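You operate a simulated robot arm through the tools that you are given. There is no shell and no other tool. Be economical: measure what you need, move in short steps, check, and stop when the job is done.

Carry out the task below with a simulated robot arm. There is one attempt and no reset: what you move stays moved.

JOB
Top the orange bucket up from the flush jug, then test it.
Fine: fill to about its line; test with the black stick, which must show the MID shade; jug and stick go back on the steel table. Set down upright: white flush jug.

Only the result counts: the job must be done as asked and must still hold three seconds after the hand-in. Knocking over, shifting, dropping, spilling or breaking anything else fails it.

ROBOT AND FRAMES
A 7-joint arm with a two-finger parallel gripper on a trunk, on a base that drives. Base frame: it is fixed to the floor where the robot stands at the start and does not move with it; the origin is under the middle of the robot, x ahead of it, y to its left, z up; the surface under the hand at the start is at about z = 0.9. Readings come in m, degrees, newtons and seconds.
Its first joint turns from -166.0 to 166.0 degrees. Places, roughly: bare end of the steel table [1.1, 0.2, 0.9]; grey test stick [3.5, 0.5, 1.25]. Payload 1.57 kg.
The TCP is the grasp point between the finger pads, 0.03 m short of the fingertips. In the tool frame z runs along the fingers and y along their closing line. Largest opening 0.11 m; finger width 0.024, thickness 0.012; the body of the gripper, 0.048 by 0.112 m, starts 0.078 m behind the TCP.
Orientation is that of the tool frame in the base frame, as a unit quaternion [x, y, z, w]. With the fingers straight down and closing along the base's y, the tool's x points along the base's -x, its y along +y and its z along -z.

CONTROLS
- The arm moves only by the tool apply_moves. Its argument "motion" is a list of rows, each a list of 7 numbers: the finger opening in m, from 0 to 0.11, then the shift along the tool's x, y, z in units of 500 mm (1.0 is 500 mm), then the turn, a rotation vector about the tool's x, y, z in units of 45 degrees (1.0 is 45 degrees). In form: [[gripper, tx, ty, tz, wx, wy, wz], ...]. A call has 1 to 20 rows; each row is the pose to reach, as a shift and turn from the pose commanded when the call began, along the tool's axes at that moment. A call with a number of a shift or a turn outside -1 to 1 is refused whole. A row lasts 0.2 s, in which the tool goes at most 0.05 m and 8.6 degrees; a call with a longer step from one row to the next is refused whole, and so is a gripper value outside its range. Where a pose cannot be reached the arm comes as near as it can. A force on the tool above 90 N (or 10 N above the force at the start of the call, whichever is more), or a blocked arm, ends the call early, and 0.2 s more pass. Each finger travels about 0.108 m/s and halts on what it meets, pressing with about 20 N; the grip force reading is that of the motor and also rises with nothing between the fingers. The clock runs only during rows and for 0.2 s after the last one: add rows that repeat a pose to give the fingers time. The reply holds the time, the measured pose of the TCP, the force on the tool along the base axes, the opening and the grip force, in the units named above and with some noise, with the torque about the TCP (base axes, N m) and any sound that the robot's microphone picked up.
- Cameras (640 x 400 px; columns grow to the right, rows downward): "scene" is now at [0.4622, 0.1229, 1.3394]; the picture's right is [-0.91, -0.42, 0.00], its down [-0.34, 0.75, -0.56] and it looks along [0.23, -0.51, -0.83] (base axes); focal length 214 px, centre (320, 200). "wrist" rides on the gripper at [0.07, 0.016, -0.141] in the tool frame; the picture's right is [-0.23, 0.97, 0.00], its down [-0.86, -0.20, -0.48] and it looks along [-0.47, -0.11, 0.88] (tool axes); focal length 222 px, centre (320, 200). There is no depth. A picture from a camera that has moved, and an enlarged one, comes with that camera's place and axes in the base frame and with its lens. The place of the scene camera against the robot may be out by one fixed shift of up to 0.025 m in any direction.
- snapshot(camera): a new picture of that camera. No time passes.
- lift_body(by): slides the trunk up (or, below 0, down) by that many m; the arm and the scene camera ride with it, the base frame stays. It gives what a move gives, with no picture.
- roll_base(legs): drives the robot by 1 to 6 legs, each [ahead, left, turn to the left] in m, m and degrees, along the robot's own axes; the way and the turn of a leg run together, so that a leg with both is an arc; at most 1.5 m and 180 degrees a leg. The arm and the cameras ride along, it lands a little off, and it stops where it bumps. It gives what a move gives.
- turn_head(pan, tilt): turns the head with the scene camera to pan (to the left, within 103 degrees either way) and tilt (down, from -29 to 69), counted from straight ahead of the robot. It gives what a move gives.
- zoom(camera, box): a new picture of the part [left, top, right, bottom] of that camera's present view, enlarged. No time passes.
- sign_off(): hands the job in; it is judged then, once.

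Work in short steps. Places have to be worked out from the pictures, the camera data and where the tool is seen: move nearer, look again, correct. Check each grasp and each placing, and mend what went wrong. You have 120 turns and 82 pictures in all, those below and enlarged ones among them. Open the gripper and draw the arm clear of the work before you hand the job in, unless the task says otherwise; then end with one line.

The tools are called by a JSON object that holds its "api" and its "payload". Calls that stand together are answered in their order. apply_moves: Moves the arm, as the interface text tells. Its arguments: {"type":"object","properties":{"motion":{"type":"array","items":{"type":"array","items":{"type":"number"}}}},"required":["motion"]} The other tools are called the same way: lift_body (by) slides the trunk up or down; roll_base (legs) drives the base; turn_head (pan, tilt) turns the head that bears the scene camera; snapshot (camera) takes a picture; zoom (camera, box) takes an enlarged picture of a part of a camera's view; sign_off () hands the job in.

At the start:

```text
time: 0.0
ee_pos: [0.6804, -0.1362, 1.2069]
ee_rot: [0.0, 1.0, 0.0, 0.0]
ft_force: [0.0, 0.6, 0.2]
moment: [-0.01, -0.01, 0.0]
width: 0.1104
gripper_force: 0.0
trunk travel left (down, up): [-0.4, 0.21]
robot x, y, heading: [0.0021, -0.0019, 0.0]
head pan, tilt: [-65.5, 56.1]
```

scene: 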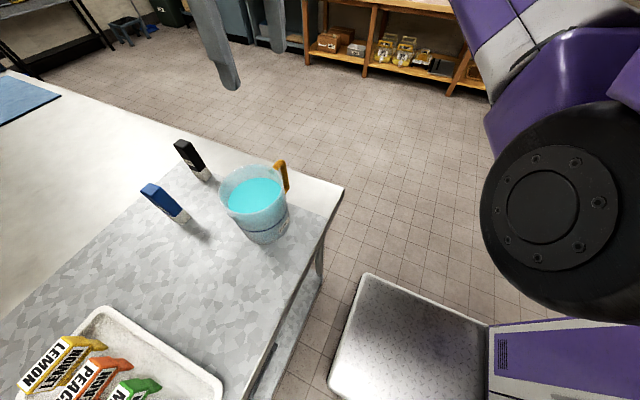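
wrist: 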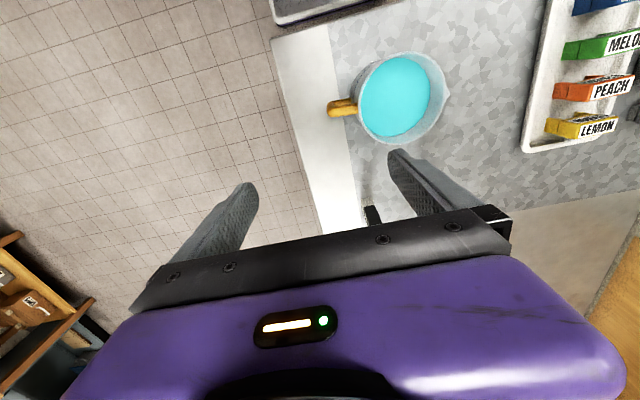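

The first views show a clear jug with a yellow handle, a black stick and a blue stick on a table to the right. I look around for the orange bucket and other objects.

{"api": "turn_head", "payload": {"pan": 0, "tilt": 35}}

{"api": "snapshot", "payload": {"camera": "scene"}}

{"api": "turn_head", "payload": {"pan": 80, "tilt": 30}}

{"api": "snapshot", "payload": {"camera": "scene"}}

{"api": "turn_head", "payload": {"pan": -75, "tilt": 25}}

{"api": "snapshot", "payload": {"camera": "scene"}}

```text
time: 1.4
ee_pos: [0.6804, -0.1373, 1.2076]
ee_rot: [0.0, 1.0, 0.0, 0.0]
ft_force: [-0.8, 0.4, 0.7]
moment: [-0.01, 0.03, -0.04]
width: 0.1099
gripper_force: 0.1
trunk travel left (down, up): [-0.4, 0.21]
robot x, y, heading: [0.0, -0.0009, 0.2]
head pan, tilt: [0.0, 35.0]
```

```text
79 pictures are left
camera scene: at [0.5208, 0.1874, 1.3689], right [0.0, -1.0, 0.0], down [-0.57, 0.0, -0.82], along [0.82, 0.0, -0.57], focal length 214 px, centre (320, 200)
```

scene: 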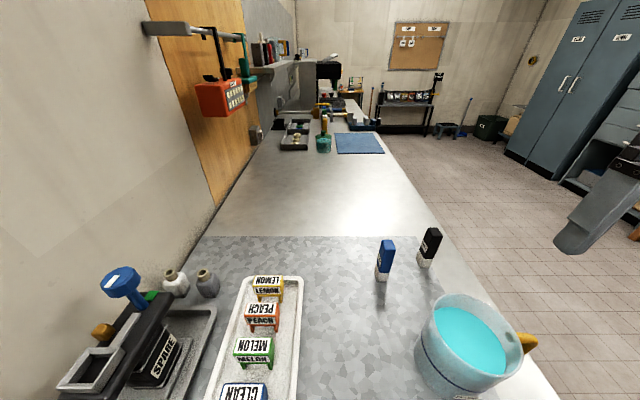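

```text
time: 2.9
ee_pos: [0.6803, -0.1365, 1.2078]
ee_rot: [0.0, 1.0, 0.0, 0.0]
ft_force: [0.1, -0.1, -0.6]
moment: [0.0, 0.01, -0.02]
width: 0.11
gripper_force: 0.0
trunk travel left (down, up): [-0.4, 0.21]
robot x, y, heading: [-0.0026, -0.0011, -0.1]
head pan, tilt: [80.0, 30.0]
```

```text
78 pictures are left
camera scene: at [0.4485, 0.2765, 1.3767], right [0.98, -0.17, 0.0], down [-0.09, -0.49, -0.87], along [0.15, 0.85, -0.5], focal length 214 px, centre (320, 200)
```

scene: 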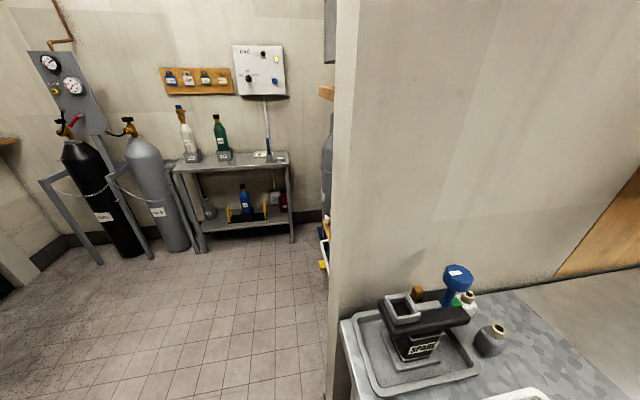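

```text
time: 5.3
ee_pos: [0.6797, -0.1364, 1.2074]
ee_rot: [-0.001, 1.0, 0.0, -0.001]
ft_force: [-0.4, -0.5, 0.5]
moment: [0.0, -0.02, 0.03]
width: 0.11
gripper_force: 0.1
trunk travel left (down, up): [-0.4, 0.21]
robot x, y, heading: [0.0009, 0.0005, 0.0]
head pan, tilt: [-75.0, 25.0]
```

```text
77 pictures are left
camera scene: at [0.4566, 0.0985, 1.3847], right [-0.97, -0.26, 0.0], down [-0.11, 0.41, -0.91], along [0.23, -0.88, -0.42], focal length 214 px, centre (320, 200)
```

scene: 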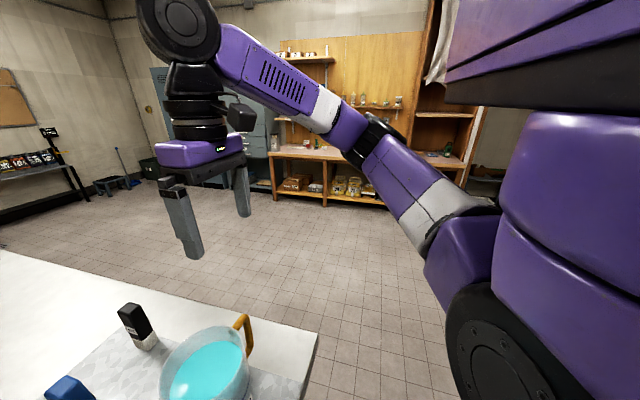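

The container with the cyan fluid has an orange handle, but the white flush jug is not identified yet. I look closer along the table and behind.

{"api": "turn_head", "payload": {"pan": 0, "tilt": 20}}

{"api": "zoom", "payload": {"camera": "scene", "box": [220, 60, 460, 220]}}

{"api": "turn_head", "payload": {"pan": 30, "tilt": 60}}

{"api": "snapshot", "payload": {"camera": "scene"}}

{"api": "turn_head", "payload": {"pan": -40, "tilt": 65}}

{"api": "snapshot", "payload": {"camera": "scene"}}

```text
time: 6.8
ee_pos: [0.6804, -0.1353, 1.2096]
ee_rot: [-0.001, 1.0, 0.0, 0.0]
ft_force: [0.8, -0.5, -0.5]
moment: [0.02, -0.02, 0.0]
width: 0.1099
gripper_force: 0.1
trunk travel left (down, up): [-0.4, 0.21]
robot x, y, heading: [0.0006, -0.0035, 0.2]
head pan, tilt: [0.0, 20.0]
```

```text
2.50 times, centred on (340, 140) of scene
camera zoom: at [0.5259, 0.1874, 1.3928], right [0.0, -1.0, 0.0], down [-0.34, 0.0, -0.94], along [0.94, 0.0, -0.34], focal length 536 px, centre (270, 350)
```

zoom: 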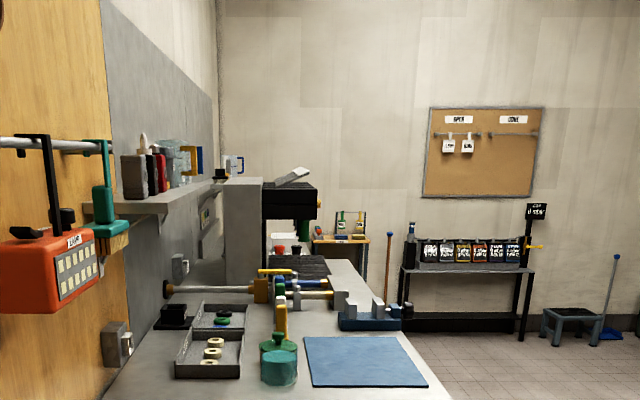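

```text
time: 7.8
ee_pos: [0.6814, -0.1358, 1.2094]
ee_rot: [0.0, 1.0, 0.0, 0.0]
ft_force: [0.0, 0.8, 0.3]
moment: [0.04, 0.02, 0.0]
width: 0.1102
gripper_force: 0.1
trunk travel left (down, up): [-0.4, 0.21]
robot x, y, heading: [0.0006, -0.0035, 0.1]
head pan, tilt: [30.0, 60.0]
```

```text
75 pictures are left
camera scene: at [0.4905, 0.2208, 1.3347], right [0.5, -0.87, 0.0], down [-0.75, -0.43, -0.5], along [0.43, 0.25, -0.87], focal length 214 px, centre (320, 200)
```

scene: 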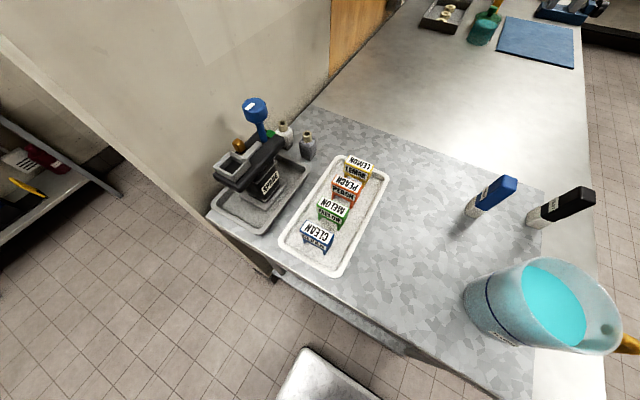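

```text
time: 9.2
ee_pos: [0.6792, -0.1366, 1.2087]
ee_rot: [-0.001, 1.0, 0.0, 0.0]
ft_force: [0.5, 0.6, 0.1]
moment: [0.01, 0.01, 0.01]
width: 0.1098
gripper_force: 0.1
trunk travel left (down, up): [-0.4, 0.21]
robot x, y, heading: [0.0039, 0.0016, 0.0]
head pan, tilt: [-40.0, 65.0]
```

```text
74 pictures are left
camera scene: at [0.4793, 0.1485, 1.3291], right [-0.64, -0.77, 0.0], down [-0.69, 0.58, -0.42], along [0.32, -0.27, -0.91], focal length 214 px, centre (320, 200)
```

scene: 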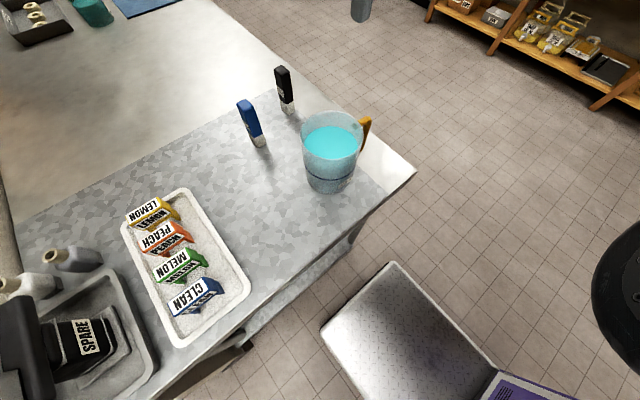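

The orange bucket still isn't in view; I look at the jug's markings and the right-hand and rear parts of the room.

{"api": "zoom", "payload": {"camera": "scene", "box": [220, 60, 420, 210]}}

{"api": "turn_head", "payload": {"pan": -100, "tilt": 15}}

{"api": "snapshot", "payload": {"camera": "scene"}}

{"api": "turn_head", "payload": {"pan": -45, "tilt": 10}}

{"api": "snapshot", "payload": {"camera": "scene"}}

{"api": "turn_head", "payload": {"pan": 103, "tilt": 25}}

{"api": "snapshot", "payload": {"camera": "scene"}}

```text
2.67 times, centred on (320, 135) of scene
camera zoom: at [0.4793, 0.1485, 1.3291], right [-0.64, -0.77, 0.0], down [-0.69, 0.58, -0.42], along [0.32, -0.27, -0.91], focal length 572 px, centre (320, 373)
```

zoom: 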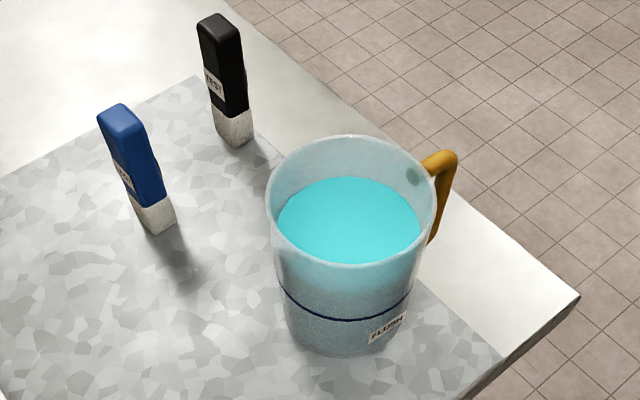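

```text
time: 10.5
ee_pos: [0.6816, -0.1381, 1.2087]
ee_rot: [0.0, 1.0, 0.0, 0.0]
ft_force: [0.6, 0.0, 0.2]
moment: [0.01, -0.01, -0.03]
width: 0.1101
gripper_force: 0.0
trunk travel left (down, up): [-0.4, 0.21]
robot x, y, heading: [-0.0008, -0.0021, -0.2]
head pan, tilt: [-100.0, 15.0]
```

```text
72 pictures are left
camera scene: at [0.4166, 0.0955, 1.4009], right [-0.98, 0.17, 0.0], down [0.04, 0.26, -0.97], along [-0.17, -0.95, -0.26], focal length 214 px, centre (320, 200)
```

scene: 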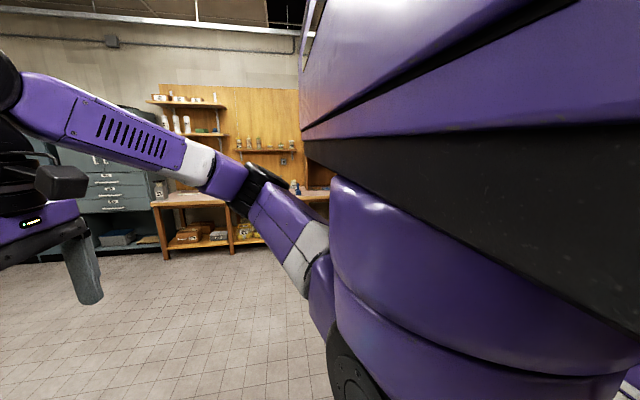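

```text
time: 11.8
ee_pos: [0.6807, -0.1365, 1.2075]
ee_rot: [-0.001, 1.0, 0.0, 0.0]
ft_force: [0.5, -0.3, -0.4]
moment: [0.02, -0.03, 0.0]
width: 0.11
gripper_force: 0.2
trunk travel left (down, up): [-0.4, 0.21]
robot x, y, heading: [0.0006, 0.0028, 0.0]
head pan, tilt: [-45.0, 10.0]
```

```text
71 pictures are left
camera scene: at [0.4984, 0.1217, 1.4091], right [-0.71, -0.71, 0.0], down [-0.12, 0.12, -0.98], along [0.7, -0.7, -0.17], focal length 214 px, centre (320, 200)
```

scene: 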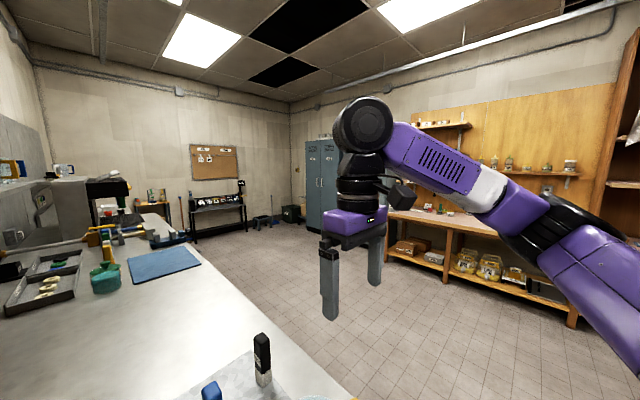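

```text
time: 14.1
ee_pos: [0.6805, -0.1349, 1.2084]
ee_rot: [0.0, 1.0, 0.0, 0.0]
ft_force: [-0.6, 1.3, 0.3]
moment: [0.0, 0.01, -0.02]
width: 0.1099
gripper_force: 0.0
trunk travel left (down, up): [-0.4, 0.21]
robot x, y, heading: [-0.0004, 0.0011, -0.2]
head pan, tilt: [103.0, 25.0]
```

```text
70 pictures are left
camera scene: at [0.4121, 0.2772, 1.3847], right [0.97, 0.22, 0.0], down [0.09, -0.41, -0.91], along [-0.2, 0.88, -0.42], focal length 214 px, centre (320, 200)
```

scene: 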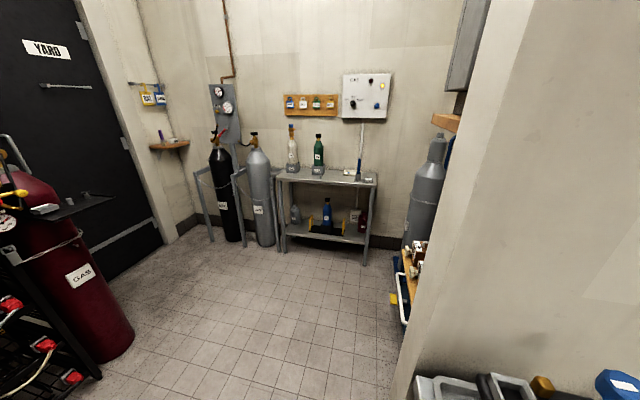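

The jug reads FLUSH, so it is the jug. I look for the bucket: the orange hanging item on the left wall, the far bench, and the floor.

{"api": "turn_head", "payload": {"pan": 35, "tilt": 5}}

{"api": "snapshot", "payload": {"camera": "scene"}}

{"api": "turn_head", "payload": {"pan": 0, "tilt": 69}}

{"api": "snapshot", "payload": {"camera": "scene"}}

{"api": "turn_head", "payload": {"pan": 100, "tilt": 65}}

{"api": "snapshot", "payload": {"camera": "scene"}}

```text
time: 15.5
ee_pos: [0.6812, -0.135, 1.2084]
ee_rot: [0.0, 1.0, 0.0, -0.001]
ft_force: [0.2, 0.1, 0.1]
moment: [0.01, -0.03, 0.02]
width: 0.1101
gripper_force: 0.0
trunk travel left (down, up): [-0.4, 0.21]
robot x, y, heading: [-0.0027, -0.0049, -0.1]
head pan, tilt: [35.0, 5.0]
```

```text
69 pictures are left
camera scene: at [0.5079, 0.2402, 1.4171], right [0.57, -0.82, 0.0], down [-0.07, -0.05, -1.0], along [0.82, 0.57, -0.09], focal length 214 px, centre (320, 200)
```

scene: 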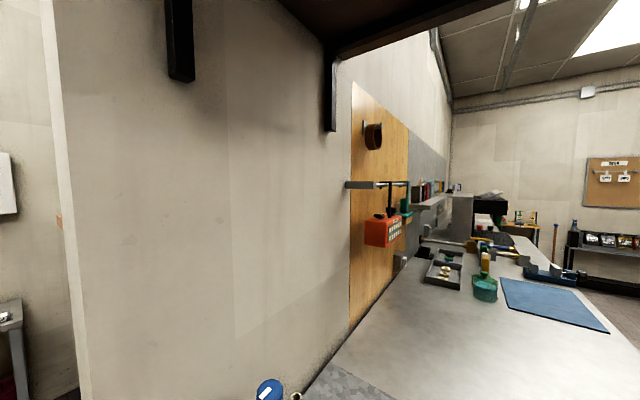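

```text
time: 16.8
ee_pos: [0.6801, -0.1361, 1.2073]
ee_rot: [0.0, 1.0, 0.001, 0.0]
ft_force: [-0.1, -0.6, 0.7]
moment: [-0.01, -0.01, 0.02]
width: 0.1099
gripper_force: 0.1
trunk travel left (down, up): [-0.4, 0.21]
robot x, y, heading: [-0.0019, -0.0009, 0.2]
head pan, tilt: [0.0, 68.8]
```

```text
68 pictures are left
camera scene: at [0.4887, 0.1875, 1.3253], right [0.0, -1.0, 0.0], down [-0.93, 0.0, -0.36], along [0.36, 0.0, -0.93], focal length 214 px, centre (320, 200)
```

scene: 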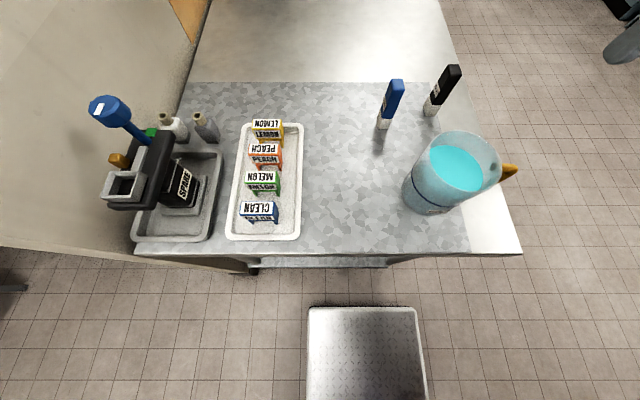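

```text
time: 18.6
ee_pos: [0.6808, -0.136, 1.208]
ee_rot: [0.0, 1.0, -0.001, 0.0]
ft_force: [0.9, 0.2, 1.3]
moment: [0.01, 0.0, -0.03]
width: 0.1101
gripper_force: 0.1
trunk travel left (down, up): [-0.4, 0.21]
robot x, y, heading: [-0.0009, 0.0001, -0.2]
head pan, tilt: [100.0, 65.0]
```

```text
67 pictures are left
camera scene: at [0.4222, 0.2472, 1.3291], right [0.98, 0.17, 0.0], down [0.16, -0.89, -0.42], along [-0.07, 0.42, -0.91], focal length 214 px, centre (320, 200)
```

scene: 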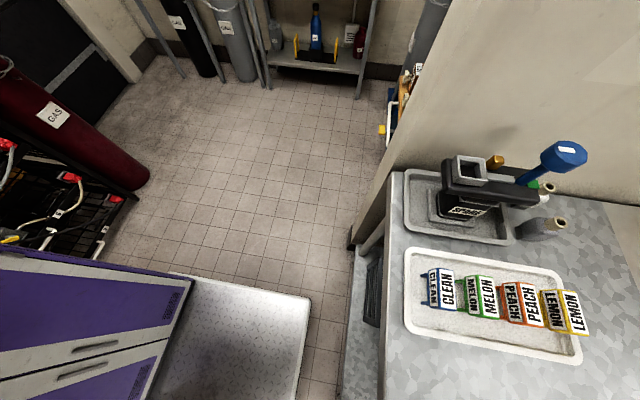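

No bucket in front or left; the unseen part is behind the robot. I turn in place to the right (the arm sweeps over open floor) and look.

{"api": "roll_base", "payload": {"legs": [[0, 0, -80]]}}

{"api": "turn_head", "payload": {"pan": -70, "tilt": 20}}

{"api": "snapshot", "payload": {"camera": "scene"}}

{"api": "turn_head", "payload": {"pan": 0, "tilt": 15}}

{"api": "snapshot", "payload": {"camera": "scene"}}

{"api": "turn_head", "payload": {"pan": 65, "tilt": 35}}

{"api": "snapshot", "payload": {"camera": "scene"}}

```text
time: 22.4
ee_pos: [-0.0234, -0.6943, 1.2075]
ee_rot: [0.647, 0.763, 0.0, 0.0]
ft_force: [0.6, 0.3, 0.7]
moment: [-0.02, 0.02, 0.03]
width: 0.11
gripper_force: 0.1
trunk travel left (down, up): [-0.4, 0.21]
robot x, y, heading: [0.0001, 0.0008, -80.6]
head pan, tilt: [100.0, 65.0]
```

```text
time: 25.0
ee_pos: [-0.0225, -0.6926, 1.2086]
ee_rot: [0.647, 0.763, 0.0, 0.0]
ft_force: [-0.5, -0.2, 0.1]
moment: [-0.02, 0.01, -0.03]
width: 0.1102
gripper_force: 0.0
trunk travel left (down, up): [-0.4, 0.21]
robot x, y, heading: [-0.0014, 0.0025, -80.5]
head pan, tilt: [-70.0, 20.0]
```

```text
66 pictures are left
camera scene: at [0.1914, -0.447, 1.3928], right [-0.49, 0.87, 0.0], down [0.3, 0.17, -0.94], along [-0.82, -0.46, -0.34], focal length 214 px, centre (320, 200)
```

scene: 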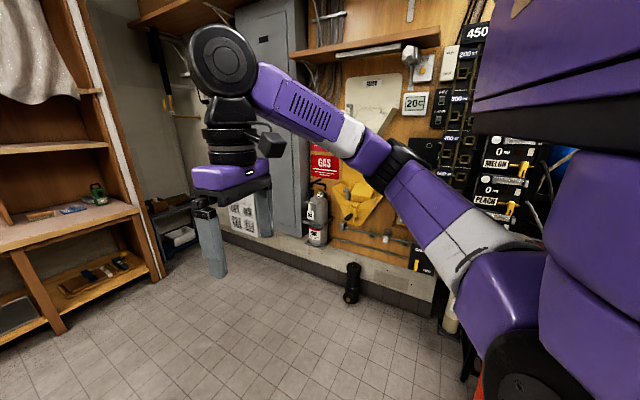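

```text
time: 26.4
ee_pos: [-0.0234, -0.6929, 1.2068]
ee_rot: [0.647, 0.762, 0.0, -0.001]
ft_force: [0.2, -0.2, 0.4]
moment: [0.01, -0.04, -0.01]
width: 0.1101
gripper_force: 0.0
trunk travel left (down, up): [-0.4, 0.21]
robot x, y, heading: [0.0011, 0.0002, -80.4]
head pan, tilt: [0.0, 15.0]
```

```text
65 pictures are left
camera scene: at [0.2877, -0.4934, 1.4009], right [-0.99, -0.16, 0.0], down [-0.04, 0.26, -0.97], along [0.16, -0.95, -0.26], focal length 214 px, centre (320, 200)
```

scene: 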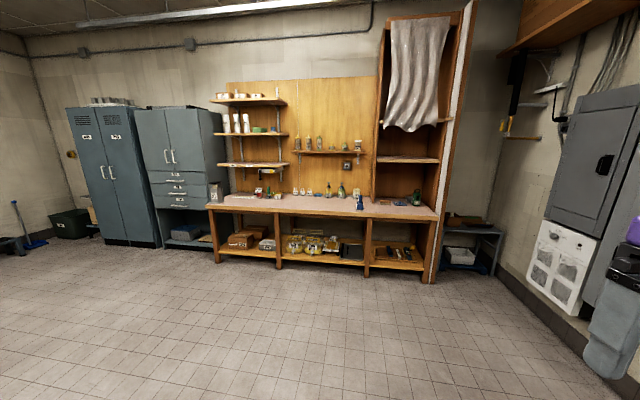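

```text
time: 27.8
ee_pos: [-0.0223, -0.6934, 1.2073]
ee_rot: [0.646, 0.763, 0.0, -0.001]
ft_force: [0.0, 0.4, 0.2]
moment: [0.01, 0.04, 0.04]
width: 0.1102
gripper_force: 0.1
trunk travel left (down, up): [-0.4, 0.21]
robot x, y, heading: [0.0006, -0.0005, -80.6]
head pan, tilt: [65.0, 35.0]
```

```text
64 pictures are left
camera scene: at [0.3573, -0.4251, 1.369], right [-0.27, -0.96, 0.0], down [-0.55, 0.15, -0.82], along [0.79, -0.22, -0.57], focal length 214 px, centre (320, 200)
```

scene: 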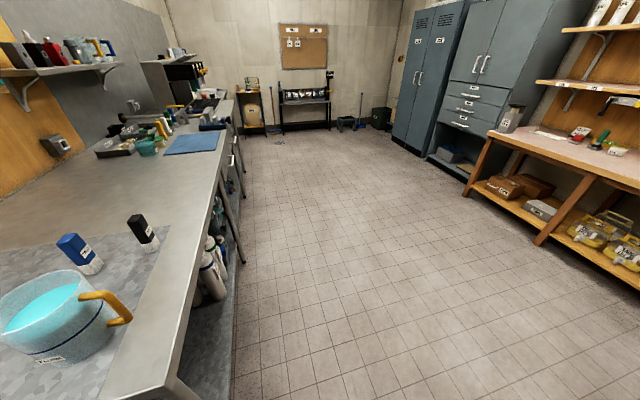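

There are dispensers behind the robot with something orange low down. I turn further right (about 0.7 m sweep clears the wall at x≈-1.3) and look there.

{"api": "roll_base", "payload": {"legs": [[0, 0, -60]]}}

{"api": "turn_head", "payload": {"pan": -50, "tilt": 35}}

{"api": "snapshot", "payload": {"camera": "scene"}}

```text
time: 30.8
ee_pos: [-0.6125, -0.3264, 1.2081]
ee_rot: [0.941, 0.337, 0.0, 0.0]
ft_force: [0.1, 0.3, 0.9]
moment: [0.01, 0.0, 0.02]
width: 0.1101
gripper_force: 0.0
trunk travel left (down, up): [-0.4, 0.21]
robot x, y, heading: [-0.0044, 0.0025, -140.8]
head pan, tilt: [65.0, 35.0]
```

```text
time: 32.8
ee_pos: [-0.6119, -0.328, 1.2077]
ee_rot: [0.942, 0.337, 0.0, 0.001]
ft_force: [-0.8, -0.4, -0.2]
moment: [0.03, -0.02, -0.05]
width: 0.1099
gripper_force: 0.0
trunk travel left (down, up): [-0.4, 0.21]
robot x, y, heading: [-0.0022, -0.0, -140.8]
head pan, tilt: [-50.0, 35.0]
```

```text
63 pictures are left
camera scene: at [-0.2838, -0.422, 1.369], right [0.18, 0.98, 0.0], down [0.56, -0.1, -0.82], along [-0.81, 0.15, -0.57], focal length 214 px, centre (320, 200)
```

scene: 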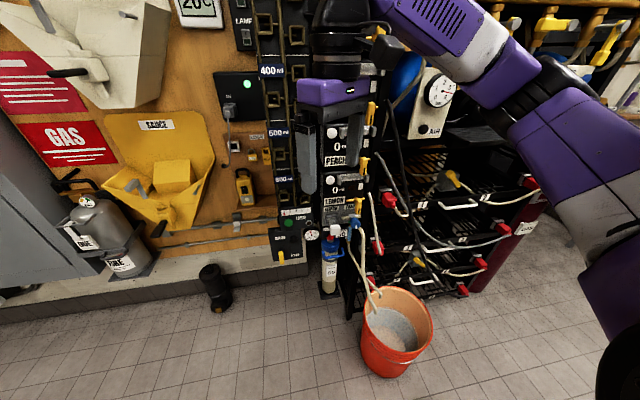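

Found the orange bucket on the floor at about (-0.73, 0.06), with a hose hanging in it. I zoom in to see its line and contents.

{"api": "zoom", "payload": {"camera": "scene", "box": [330, 270, 470, 390]}}

{"api": "turn_head", "payload": {"pan": -50, "tilt": 65}}

{"api": "snapshot", "payload": {"camera": "scene"}}

```text
3.33 times, centred on (400, 330) of scene
camera zoom: at [-0.2838, -0.422, 1.369], right [0.18, 0.98, 0.0], down [0.56, -0.1, -0.82], along [-0.81, 0.15, -0.57], focal length 715 px, centre (53, -233)
```

zoom: 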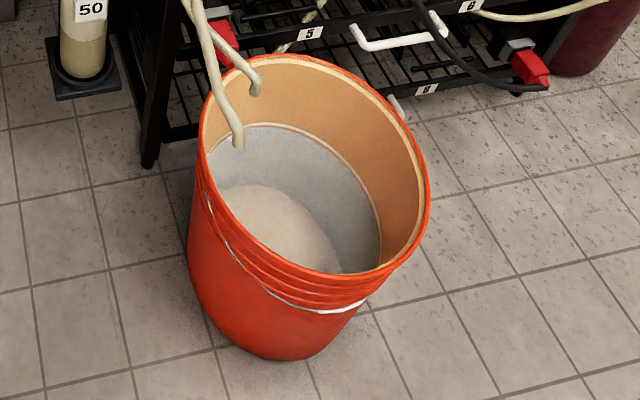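

```text
time: 33.7
ee_pos: [-0.6123, -0.3275, 1.2073]
ee_rot: [0.942, 0.337, 0.0, -0.001]
ft_force: [0.5, 0.5, -0.1]
moment: [0.02, 0.01, -0.01]
width: 0.1102
gripper_force: 0.0
trunk travel left (down, up): [-0.4, 0.21]
robot x, y, heading: [0.0016, -0.0003, -140.4]
head pan, tilt: [-50.0, 65.0]
```

```text
61 pictures are left
camera scene: at [-0.2569, -0.427, 1.3291], right [0.18, 0.98, 0.0], down [0.89, -0.17, -0.42], along [-0.42, 0.08, -0.91], focal length 214 px, centre (320, 200)
```

scene: 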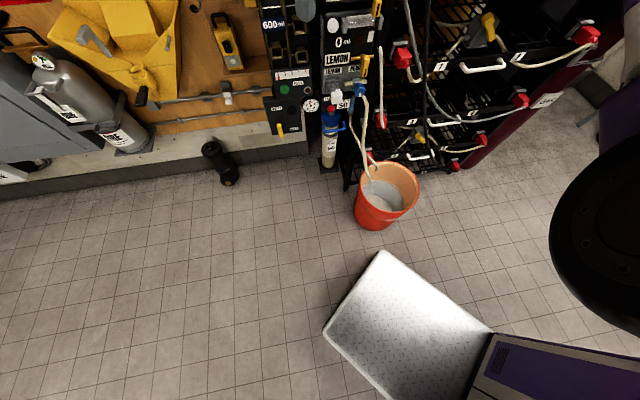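

I turn another 25° so the hand, at 1.2 m height, hovers over the bucket, and look down with the wrist camera.

{"api": "roll_base", "payload": {"legs": [[0, 0, -28]]}}

{"api": "snapshot", "payload": {"camera": "wrist"}}

{"api": "turn_head", "payload": {"pan": -20, "tilt": 65}}

{"api": "snapshot", "payload": {"camera": "scene"}}

```text
time: 35.5
ee_pos: [-0.6941, -0.001, 1.2085]
ee_rot: [0.995, 0.099, 0.0, 0.0]
ft_force: [0.1, 0.0, 0.3]
moment: [0.0, 0.0, -0.01]
width: 0.1101
gripper_force: 0.1
trunk travel left (down, up): [-0.4, 0.21]
robot x, y, heading: [-0.0009, 0.0001, -168.8]
head pan, tilt: [-50.0, 65.0]
```

```text
60 pictures are left
camera wrist: at [-0.6214, -0.0031, 1.3495], right [-0.03, -1.0, 0.0], down [-0.88, 0.03, 0.48], along [-0.48, 0.01, -0.88], focal length 222 px, centre (320, 200)
```

wrist: 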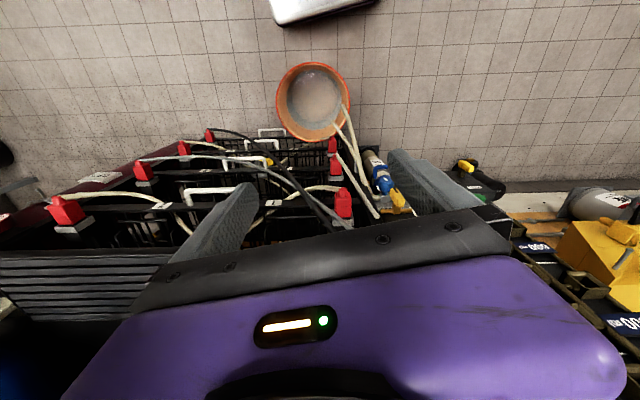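

```text
time: 36.5
ee_pos: [-0.6937, -0.0005, 1.209]
ee_rot: [0.995, 0.1, 0.0, 0.0]
ft_force: [0.2, 0.6, -0.5]
moment: [-0.01, -0.01, -0.01]
width: 0.1103
gripper_force: 0.1
trunk travel left (down, up): [-0.4, 0.21]
robot x, y, heading: [0.0011, -0.0022, -168.4]
head pan, tilt: [-20.0, 65.0]
```

```text
59 pictures are left
camera scene: at [-0.4335, -0.2836, 1.3291], right [0.15, 0.99, 0.0], down [0.9, -0.14, -0.42], along [-0.42, 0.06, -0.91], focal length 214 px, centre (320, 200)
```

scene: 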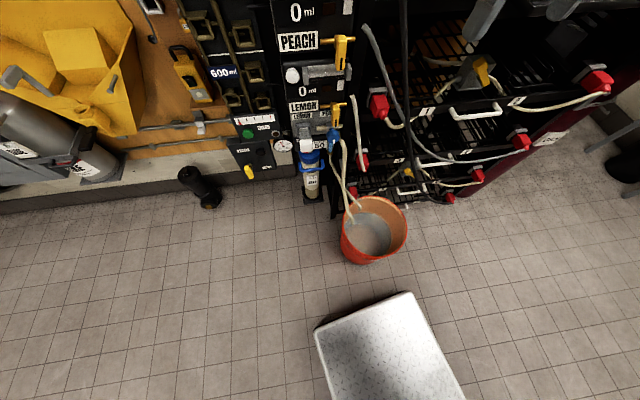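

I zoom the wrist view on the bucket interior.

{"api": "zoom", "payload": {"camera": "wrist", "box": [250, 40, 378, 150]}}

{"api": "zoom", "payload": {"camera": "scene", "box": [280, 110, 440, 280]}}

```text
3.64 times, centred on (314, 95) of wrist
camera zoom: at [-0.6214, -0.0032, 1.3495], right [-0.03, -1.0, 0.0], down [-0.88, 0.03, 0.48], along [-0.48, 0.01, -0.88], focal length 808 px, centre (342, 582)
```

zoom: 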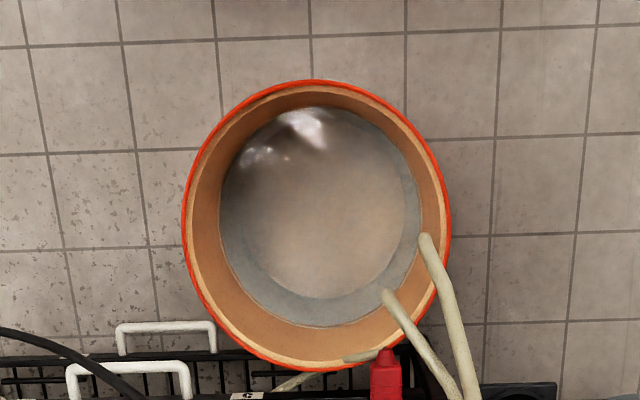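

```text
2.35 times, centred on (360, 195) of scene
camera zoom: at [-0.4335, -0.2836, 1.3291], right [0.15, 0.99, 0.0], down [0.9, -0.14, -0.42], along [-0.42, 0.06, -0.91], focal length 505 px, centre (226, 212)
```

zoom: 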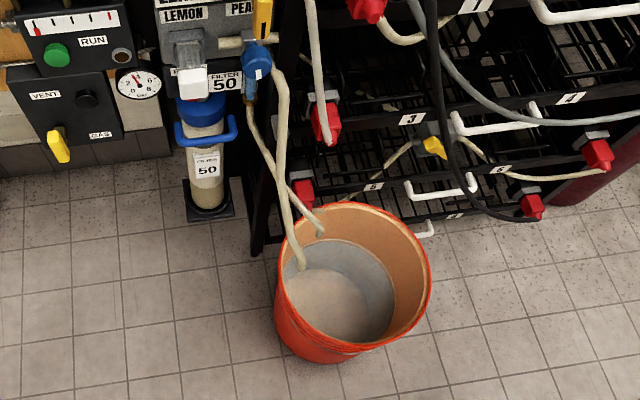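

The bucket (centre ≈ (-0.70, 0.02), rim z≈0.3) holds a low level of liquid, with a ring line above it. I now drive to the right side of the table facing +y, so the jug's handle (on its -y side) can be grasped horizontally.

{"api": "roll_base", "payload": {"legs": [[0, 0, 80], [0.92, 0, 0], [0, 0.66, 0], [0, 0, 178.8]]}}

{"api": "turn_head", "payload": {"pan": -25, "tilt": 45}}

{"api": "snapshot", "payload": {"camera": "scene"}}

{"api": "snapshot", "payload": {"camera": "wrist"}}

```text
time: 55.2
ee_pos: [0.8349, -0.2519, 1.208]
ee_rot: [-0.689, 0.725, 0.0, -0.001]
ft_force: [0.2, -0.5, -0.1]
moment: [0.01, 0.01, 0.0]
width: 0.1098
gripper_force: 0.1
trunk travel left (down, up): [-0.4, 0.21]
robot x, y, heading: [0.6648, -0.927, 87.0]
head pan, tilt: [-20.0, 65.0]
```

```text
time: 56.0
ee_pos: [0.8341, -0.2519, 1.2073]
ee_rot: [-0.689, 0.725, 0.0, 0.0]
ft_force: [-0.2, 0.1, 0.4]
moment: [-0.01, 0.02, 0.01]
width: 0.11
gripper_force: 0.1
trunk travel left (down, up): [-0.4, 0.21]
robot x, y, heading: [0.6647, -0.9281, 86.9]
head pan, tilt: [-25.0, 45.0]
```

```text
56 pictures are left
camera scene: at [0.5297, -0.4289, 1.3541], right [0.88, -0.47, 0.0], down [-0.33, -0.63, -0.71], along [0.33, 0.62, -0.71], focal length 214 px, centre (320, 200)
```

scene: 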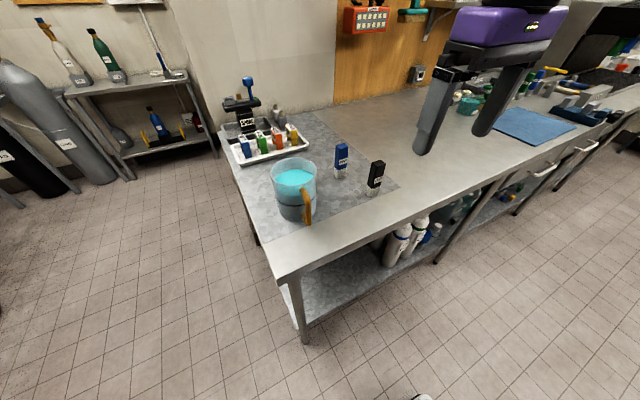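

```text
55 pictures are left
camera wrist: at [0.8155, -0.3208, 1.3495], right [-0.96, 0.28, 0.0], down [0.24, 0.84, 0.48], along [0.13, 0.46, -0.88], focal length 222 px, centre (320, 200)
```

wrist: 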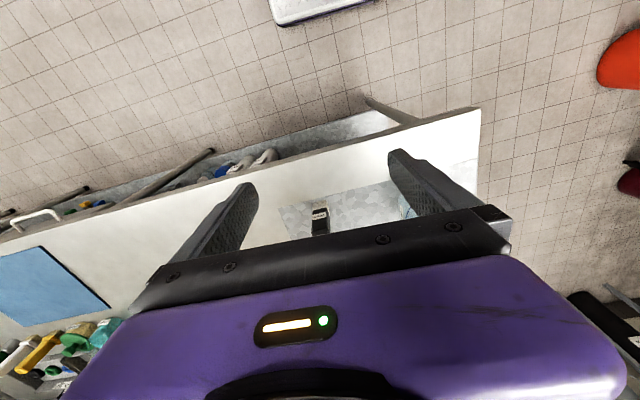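

I zoom on the jug and sticks to fix the handle's place.

{"api": "zoom", "payload": {"camera": "scene", "box": [240, 120, 410, 240]}}

```text
3.33 times, centred on (325, 180) of scene
camera zoom: at [0.5297, -0.4289, 1.3541], right [0.88, -0.47, 0.0], down [-0.33, -0.63, -0.71], along [0.33, 0.62, -0.71], focal length 715 px, centre (303, 267)
```

zoom: 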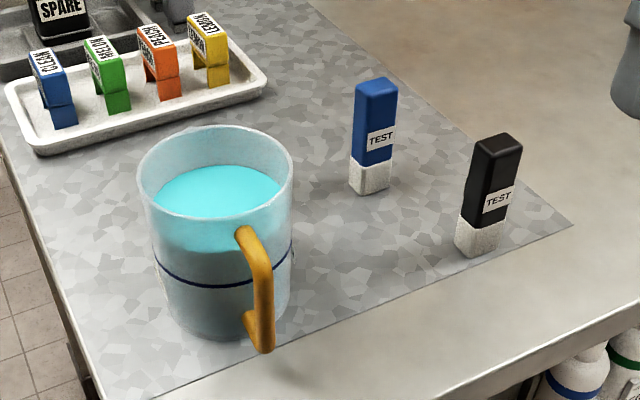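

Jug centre ≈ (0.66, -0.045); its handle bar is vertical at about (0.663, -0.116), z 0.93–1.035. I start turning the tool toward horizontal (+y) while shifting over to the handle's x, staying high.

{"api": "apply_moves", "payload": {"motion": [[0.11, 0, 0.057, 0, 0, -0.167, 0], [0.11, 0, 0.113, 0, 0, -0.333, 0], [0.11, 0, 0.17, 0, 0, -0.5, 0], [0.11, 0, 0.227, 0, 0, -0.667, 0], [0.11, 0, 0.283, 0, 0, -0.833, 0], [0.11, 0, 0.34, 0, 0, -1, 0]]}}

{"api": "apply_moves", "payload": {"motion": [[0.11, 0, 0, 0, 0, -0.167, 0], [0.11, 0, 0, 0, 0, -0.333, 0], [0.11, 0, 0, 0, 0, -0.5, 0], [0.11, 0, 0, 0, 0, -0.667, 0], [0.11, 0, 0, 0, 0, -0.833, 0], [0.11, 0, 0, 0, 0, -1, 0]]}}

```text
time: 57.4
ee_pos: [0.6624, -0.2227, 1.225]
ee_rot: [-0.636, 0.67, 0.264, 0.277]
ft_force: [0.3, -0.5, 0.9]
moment: [0.0, 0.01, 0.05]
width: 0.11
gripper_force: 0.0
out of reach, approached as far as the arm can: row 6
trunk travel left (down, up): [-0.4, 0.21]
robot x, y, heading: [0.6615, -0.926, 87.0]
head pan, tilt: [-25.0, 45.0]
```

```text
time: 58.8
ee_pos: [0.6129, -0.103, 1.2255]
ee_rot: [-0.486, 0.513, 0.487, 0.513]
ft_force: [0.3, -1.4, 0.5]
moment: [-0.05, 0.02, 0.01]
width: 0.1099
gripper_force: 0.0
out of reach, approached as far as the arm can: row 1, 2, 3, 4, 5, 6
trunk travel left (down, up): [-0.4, 0.21]
robot x, y, heading: [0.664, -0.9238, 87.1]
head pan, tilt: [-25.0, 45.0]
```

Horizontal the tool can't come nearer than ~0.82 m, so I back the base off 0.17 m to get room for the approach.

{"api": "roll_base", "payload": {"legs": [[-0.17, 0, 3]]}}

{"api": "snapshot", "payload": {"camera": "wrist"}}

```text
time: 60.3
ee_pos: [0.5629, -0.2783, 1.2249]
ee_rot: [-0.501, 0.5, 0.501, 0.499]
ft_force: [-0.3, -0.6, -0.7]
moment: [0.01, -0.04, 0.01]
width: 0.1101
gripper_force: 0.1
trunk travel left (down, up): [-0.4, 0.21]
robot x, y, heading: [0.6591, -1.098, 90.0]
head pan, tilt: [-25.0, 45.0]
```

```text
53 pictures are left
camera wrist: at [0.5479, -0.4197, 1.1559], right [-0.97, 0.0, 0.23], down [0.2, -0.48, 0.86], along [0.11, 0.88, 0.47], focal length 222 px, centre (320, 200)
```

wrist: 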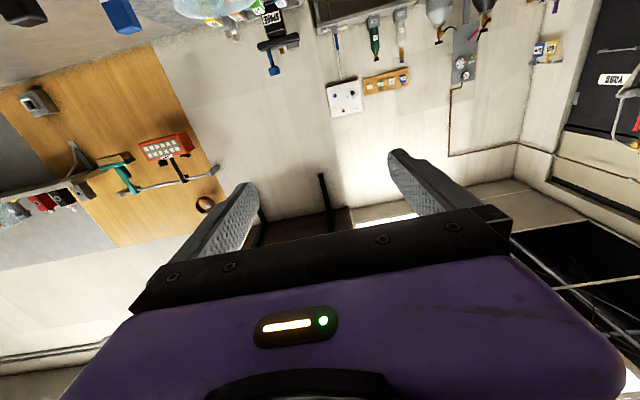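

Tool is now exactly horizontal along +y. I move to x=0.663 and down to z≈0.985, still off the handle.

{"api": "apply_moves", "payload": {"motion": [[0.11, 0.08, -0.033, 0.01, 0, 0, 0], [0.11, 0.16, -0.067, 0.02, 0, 0, 0], [0.11, 0.24, -0.1, 0.03, 0, 0, 0], [0.11, 0.32, -0.133, 0.04, 0, 0, 0], [0.11, 0.4, -0.167, 0.05, 0, 0, 0], [0.11, 0.48, -0.2, 0.06, 0, 0, 0], [0.11, 0.48, -0.2, 0.06, 0, 0, 0]]}}

{"api": "snapshot", "payload": {"camera": "wrist"}}

{"api": "turn_head", "payload": {"pan": 0, "tilt": 40}}

{"api": "snapshot", "payload": {"camera": "scene"}}

```text
time: 61.9
ee_pos: [0.6641, -0.2498, 0.9865]
ee_rot: [0.5, -0.5, -0.5, -0.499]
ft_force: [0.2, -0.2, -0.5]
moment: [0.0, 0.02, 0.0]
width: 0.1099
gripper_force: 0.0
trunk travel left (down, up): [-0.4, 0.21]
robot x, y, heading: [0.6603, -1.0965, 90.0]
head pan, tilt: [-25.0, 45.0]
```

```text
52 pictures are left
camera wrist: at [0.6481, -0.3913, 0.9163], right [-0.97, 0.0, 0.23], down [0.2, -0.48, 0.85], along [0.11, 0.88, 0.47], focal length 222 px, centre (320, 200)
```

wrist: 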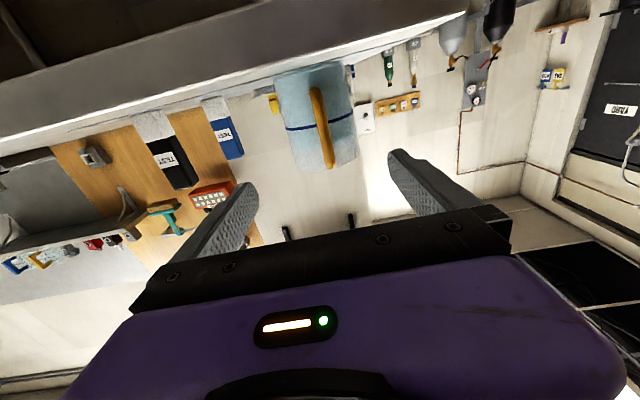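

```text
time: 62.8
ee_pos: [0.6642, -0.2501, 0.9865]
ee_rot: [-0.5, 0.499, 0.501, 0.5]
ft_force: [0.1, 0.6, 0.0]
moment: [0.02, -0.04, -0.02]
width: 0.11
gripper_force: 0.1
trunk travel left (down, up): [-0.4, 0.21]
robot x, y, heading: [0.6616, -1.0975, 90.5]
head pan, tilt: [0.0, 40.0]
```

```text
51 pictures are left
camera scene: at [0.4644, -0.598, 1.3614], right [1.0, 0.0, 0.0], down [0.0, -0.64, -0.77], along [0.0, 0.77, -0.64], focal length 214 px, centre (320, 200)
```

scene: 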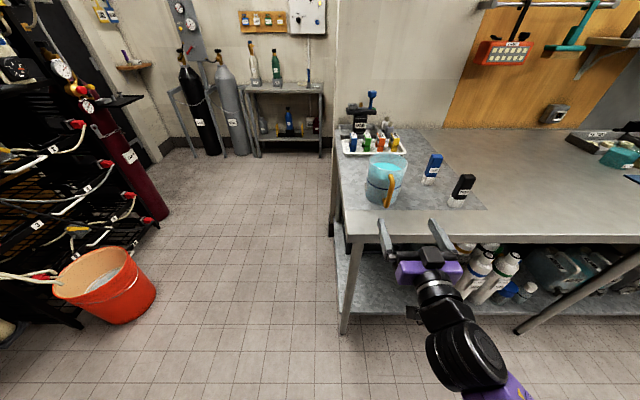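

The wrist view puts the bar at x≈0.659, z 0.924–1.02. I align and advance 0.09 m, then check.

{"api": "apply_moves", "payload": {"motion": [[0.11, 0.01, 0.005, 0.06, 0, 0, 0], [0.11, 0.02, 0.01, 0.12, 0, 0, 0], [0.11, 0.02, 0.01, 0.18, 0, 0, 0], [0.11, 0.02, 0.01, 0.18, 0, 0, 0]]}}

{"api": "snapshot", "payload": {"camera": "wrist"}}

{"api": "zoom", "payload": {"camera": "scene", "box": [340, 130, 500, 250]}}

```text
time: 63.8
ee_pos: [0.6581, -0.1591, 0.9748]
ee_rot: [0.501, -0.5, -0.5, -0.499]
ft_force: [-0.2, -0.2, 0.6]
moment: [-0.02, 0.02, 0.01]
width: 0.1101
gripper_force: 0.1
trunk travel left (down, up): [-0.4, 0.21]
robot x, y, heading: [0.661, -1.0948, 89.9]
head pan, tilt: [0.0, 40.0]
```

```text
50 pictures are left
camera wrist: at [0.6431, -0.3006, 0.9052], right [-0.97, 0.0, 0.23], down [0.2, -0.48, 0.86], along [0.11, 0.88, 0.47], focal length 222 px, centre (320, 200)
```

wrist: 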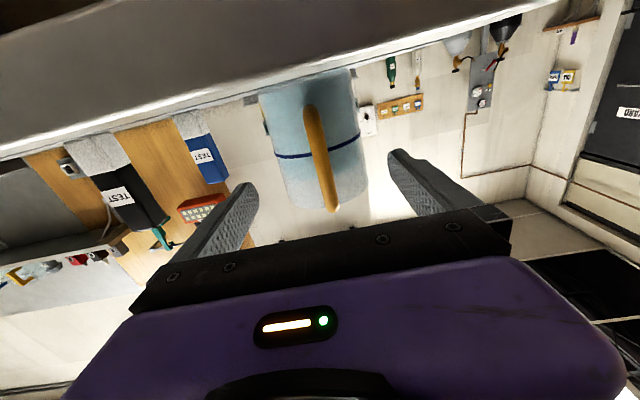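

```text
3.33 times, centred on (420, 190) of scene
camera zoom: at [0.4643, -0.5981, 1.3614], right [1.0, 0.0, 0.0], down [0.0, -0.64, -0.77], along [0.0, 0.77, -0.64], focal length 715 px, centre (-13, 233)
```

zoom: 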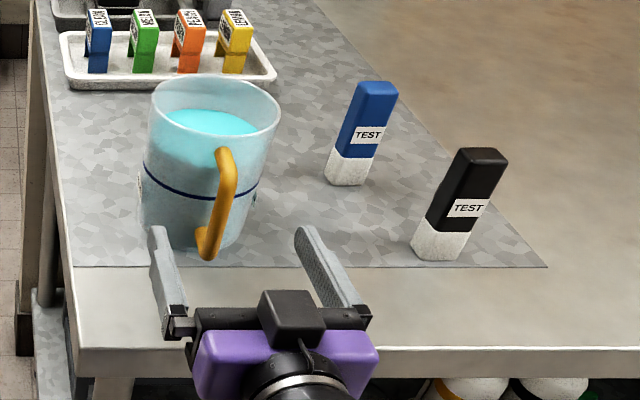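

Triangulating puts the bar somewhere at y≈-0.10 to -0.115. I advance another 0.02 m and look again.

{"api": "apply_moves", "payload": {"motion": [[0.11, 0, 0, 0.02, 0, 0, 0], [0.11, 0, 0, 0.04, 0, 0, 0], [0.11, 0, 0, 0.04, 0, 0, 0]]}}

{"api": "zoom", "payload": {"camera": "scene", "box": [360, 140, 460, 220]}}

{"api": "zoom", "payload": {"camera": "wrist", "box": [220, 60, 420, 240]}}

```text
time: 64.6
ee_pos: [0.6576, -0.1388, 0.9758]
ee_rot: [0.501, -0.5, -0.499, -0.5]
ft_force: [0.8, -0.4, 0.1]
moment: [-0.02, -0.02, -0.04]
width: 0.1099
gripper_force: 0.1
trunk travel left (down, up): [-0.4, 0.21]
robot x, y, heading: [0.6615, -1.0958, 90.3]
head pan, tilt: [0.0, 40.0]
```

```text
5.00 times, centred on (410, 180) of scene
camera zoom: at [0.4643, -0.598, 1.3614], right [1.0, 0.0, 0.0], down [0.0, -0.64, -0.77], along [0.0, 0.77, -0.64], focal length 1072 px, centre (-130, 300)
```

zoom: 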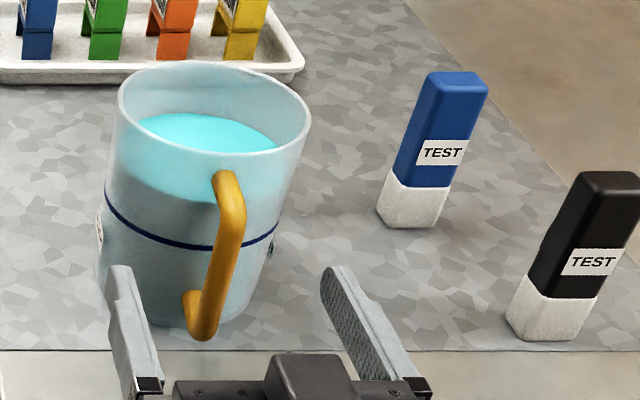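

```text
2.22 times, centred on (320, 150) of wrist
camera zoom: at [0.6434, -0.2804, 0.9054], right [-0.97, 0.0, 0.23], down [0.2, -0.48, 0.86], along [0.11, 0.88, 0.47], focal length 494 px, centre (320, 311)
```

zoom: 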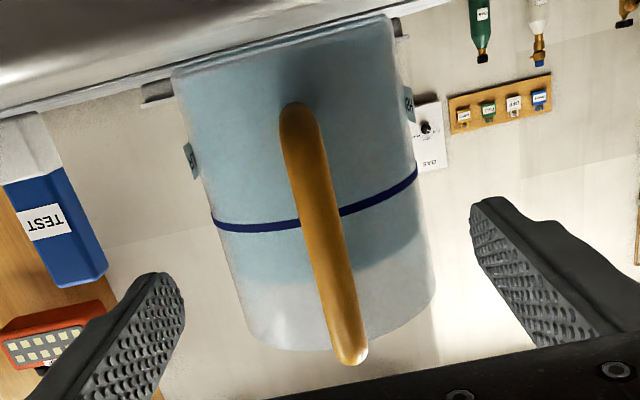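

The bar centre is near y≈-0.103 and it stands ~0.035 m off the body. I advance to TCP y≈-0.113 and close on it.

{"api": "apply_moves", "payload": {"motion": [[0.11, 0, 0, 0.025, 0, 0, 0], [0.11, 0, 0, 0.05, 0, 0, 0], [0.07, 0, 0, 0.05, 0, 0, 0], [0.04, 0, 0, 0.05, 0, 0, 0], [0.02, 0, 0, 0.05, 0, 0, 0], [0.0, 0, 0, 0.05, 0, 0, 0], [0.0, 0, 0, 0.05, 0, 0, 0]]}}

{"api": "zoom", "payload": {"camera": "wrist", "box": [220, 60, 420, 240]}}

```text
time: 66.2
ee_pos: [0.6566, -0.1146, 0.9745]
ee_rot: [-0.5, 0.5, 0.501, 0.5]
ft_force: [-1.4, -0.4, -0.1]
moment: [0.12, 0.01, 0.03]
width: 0.0139
gripper_force: 19.8
trunk travel left (down, up): [-0.4, 0.21]
robot x, y, heading: [0.6603, -1.0935, 89.9]
head pan, tilt: [0.0, 40.0]
```

```text
2.22 times, centred on (320, 150) of wrist
camera zoom: at [0.6419, -0.256, 0.9054], right [-0.97, 0.0, 0.23], down [0.2, -0.48, 0.86], along [0.11, 0.88, 0.47], focal length 494 px, centre (320, 311)
```

zoom: 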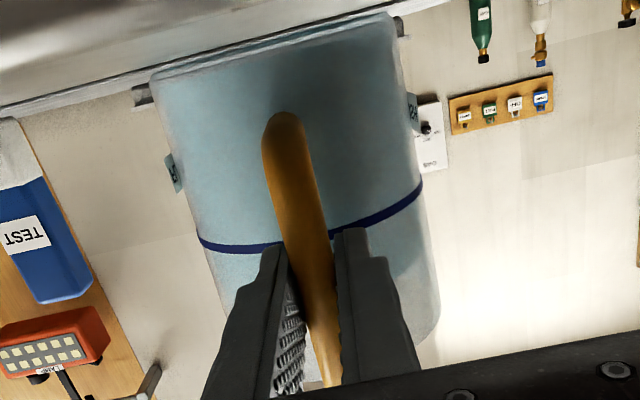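

The fingers hold the bar (13.9 mm). I lift 2 cm gently and check whether the jug stays upright.

{"api": "apply_moves", "payload": {"motion": [[0, -0.01, 0, 0, 0, 0, 0], [0, -0.02, 0, 0, 0, 0, 0], [0, -0.03, 0, 0, 0, 0, 0], [0, -0.04, 0, 0, 0, 0, 0], [0, -0.04, 0, 0, 0, 0, 0]]}}

{"api": "zoom", "payload": {"camera": "scene", "box": [340, 120, 500, 240]}}

```text
time: 67.4
ee_pos: [0.6582, -0.1145, 0.9954]
ee_rot: [-0.501, 0.501, 0.499, 0.499]
ft_force: [-0.5, -0.3, -8.6]
moment: [-0.58, 0.02, -0.03]
width: 0.0138
gripper_force: 20.3
trunk travel left (down, up): [-0.4, 0.21]
robot x, y, heading: [0.6575, -1.0976, 89.7]
head pan, tilt: [0.0, 40.0]
```

```text
3.33 times, centred on (420, 180) of scene
camera zoom: at [0.4643, -0.5977, 1.3612], right [1.0, 0.0, 0.0], down [0.0, -0.64, -0.77], along [0.0, 0.77, -0.64], focal length 715 px, centre (-13, 267)
```

zoom: 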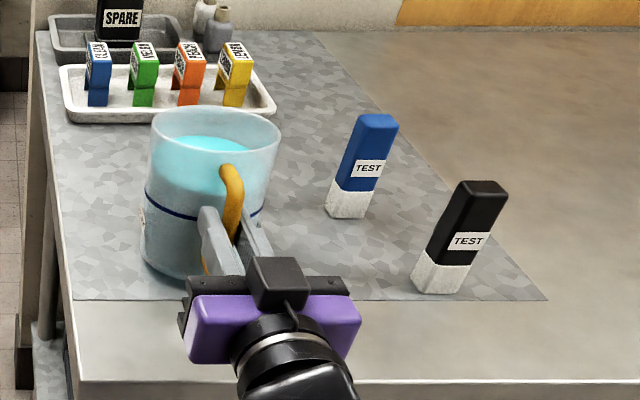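

It carries 8.6 N with a moment of 0.58 N m and seems level. I lift further to clear and look again for slow slip.

{"api": "apply_moves", "payload": {"motion": [[0, -0.04, 0, 0, 0, 0, 0], [0, -0.08, 0, 0, 0, 0, 0], [0, -0.12, 0, 0, 0, 0, 0], [0, -0.16, 0, 0, 0, 0, 0], [0, -0.2, 0, 0, 0, 0, 0], [0, -0.2, 0, 0, 0, 0, 0], [0, -0.2, 0, 0, 0, 0, 0]]}}

{"api": "snapshot", "payload": {"camera": "scene"}}

```text
time: 69.0
ee_pos: [0.6586, -0.1123, 1.0944]
ee_rot: [0.501, -0.5, -0.5, -0.499]
ft_force: [0.1, 0.8, -9.3]
moment: [-0.56, 0.07, -0.04]
width: 0.0138
gripper_force: 20.0
trunk travel left (down, up): [-0.4, 0.21]
robot x, y, heading: [0.6585, -1.0972, 89.8]
head pan, tilt: [0.0, 40.0]
```

```text
44 pictures are left
camera scene: at [0.4643, -0.5977, 1.3612], right [1.0, 0.0, 0.0], down [0.0, -0.64, -0.77], along [0.0, 0.77, -0.64], focal length 214 px, centre (320, 200)
```

scene: 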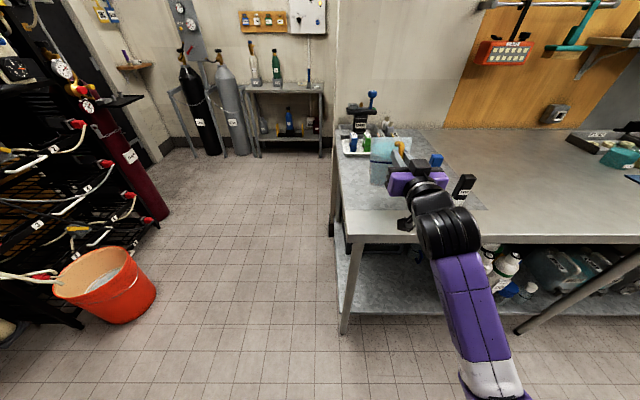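

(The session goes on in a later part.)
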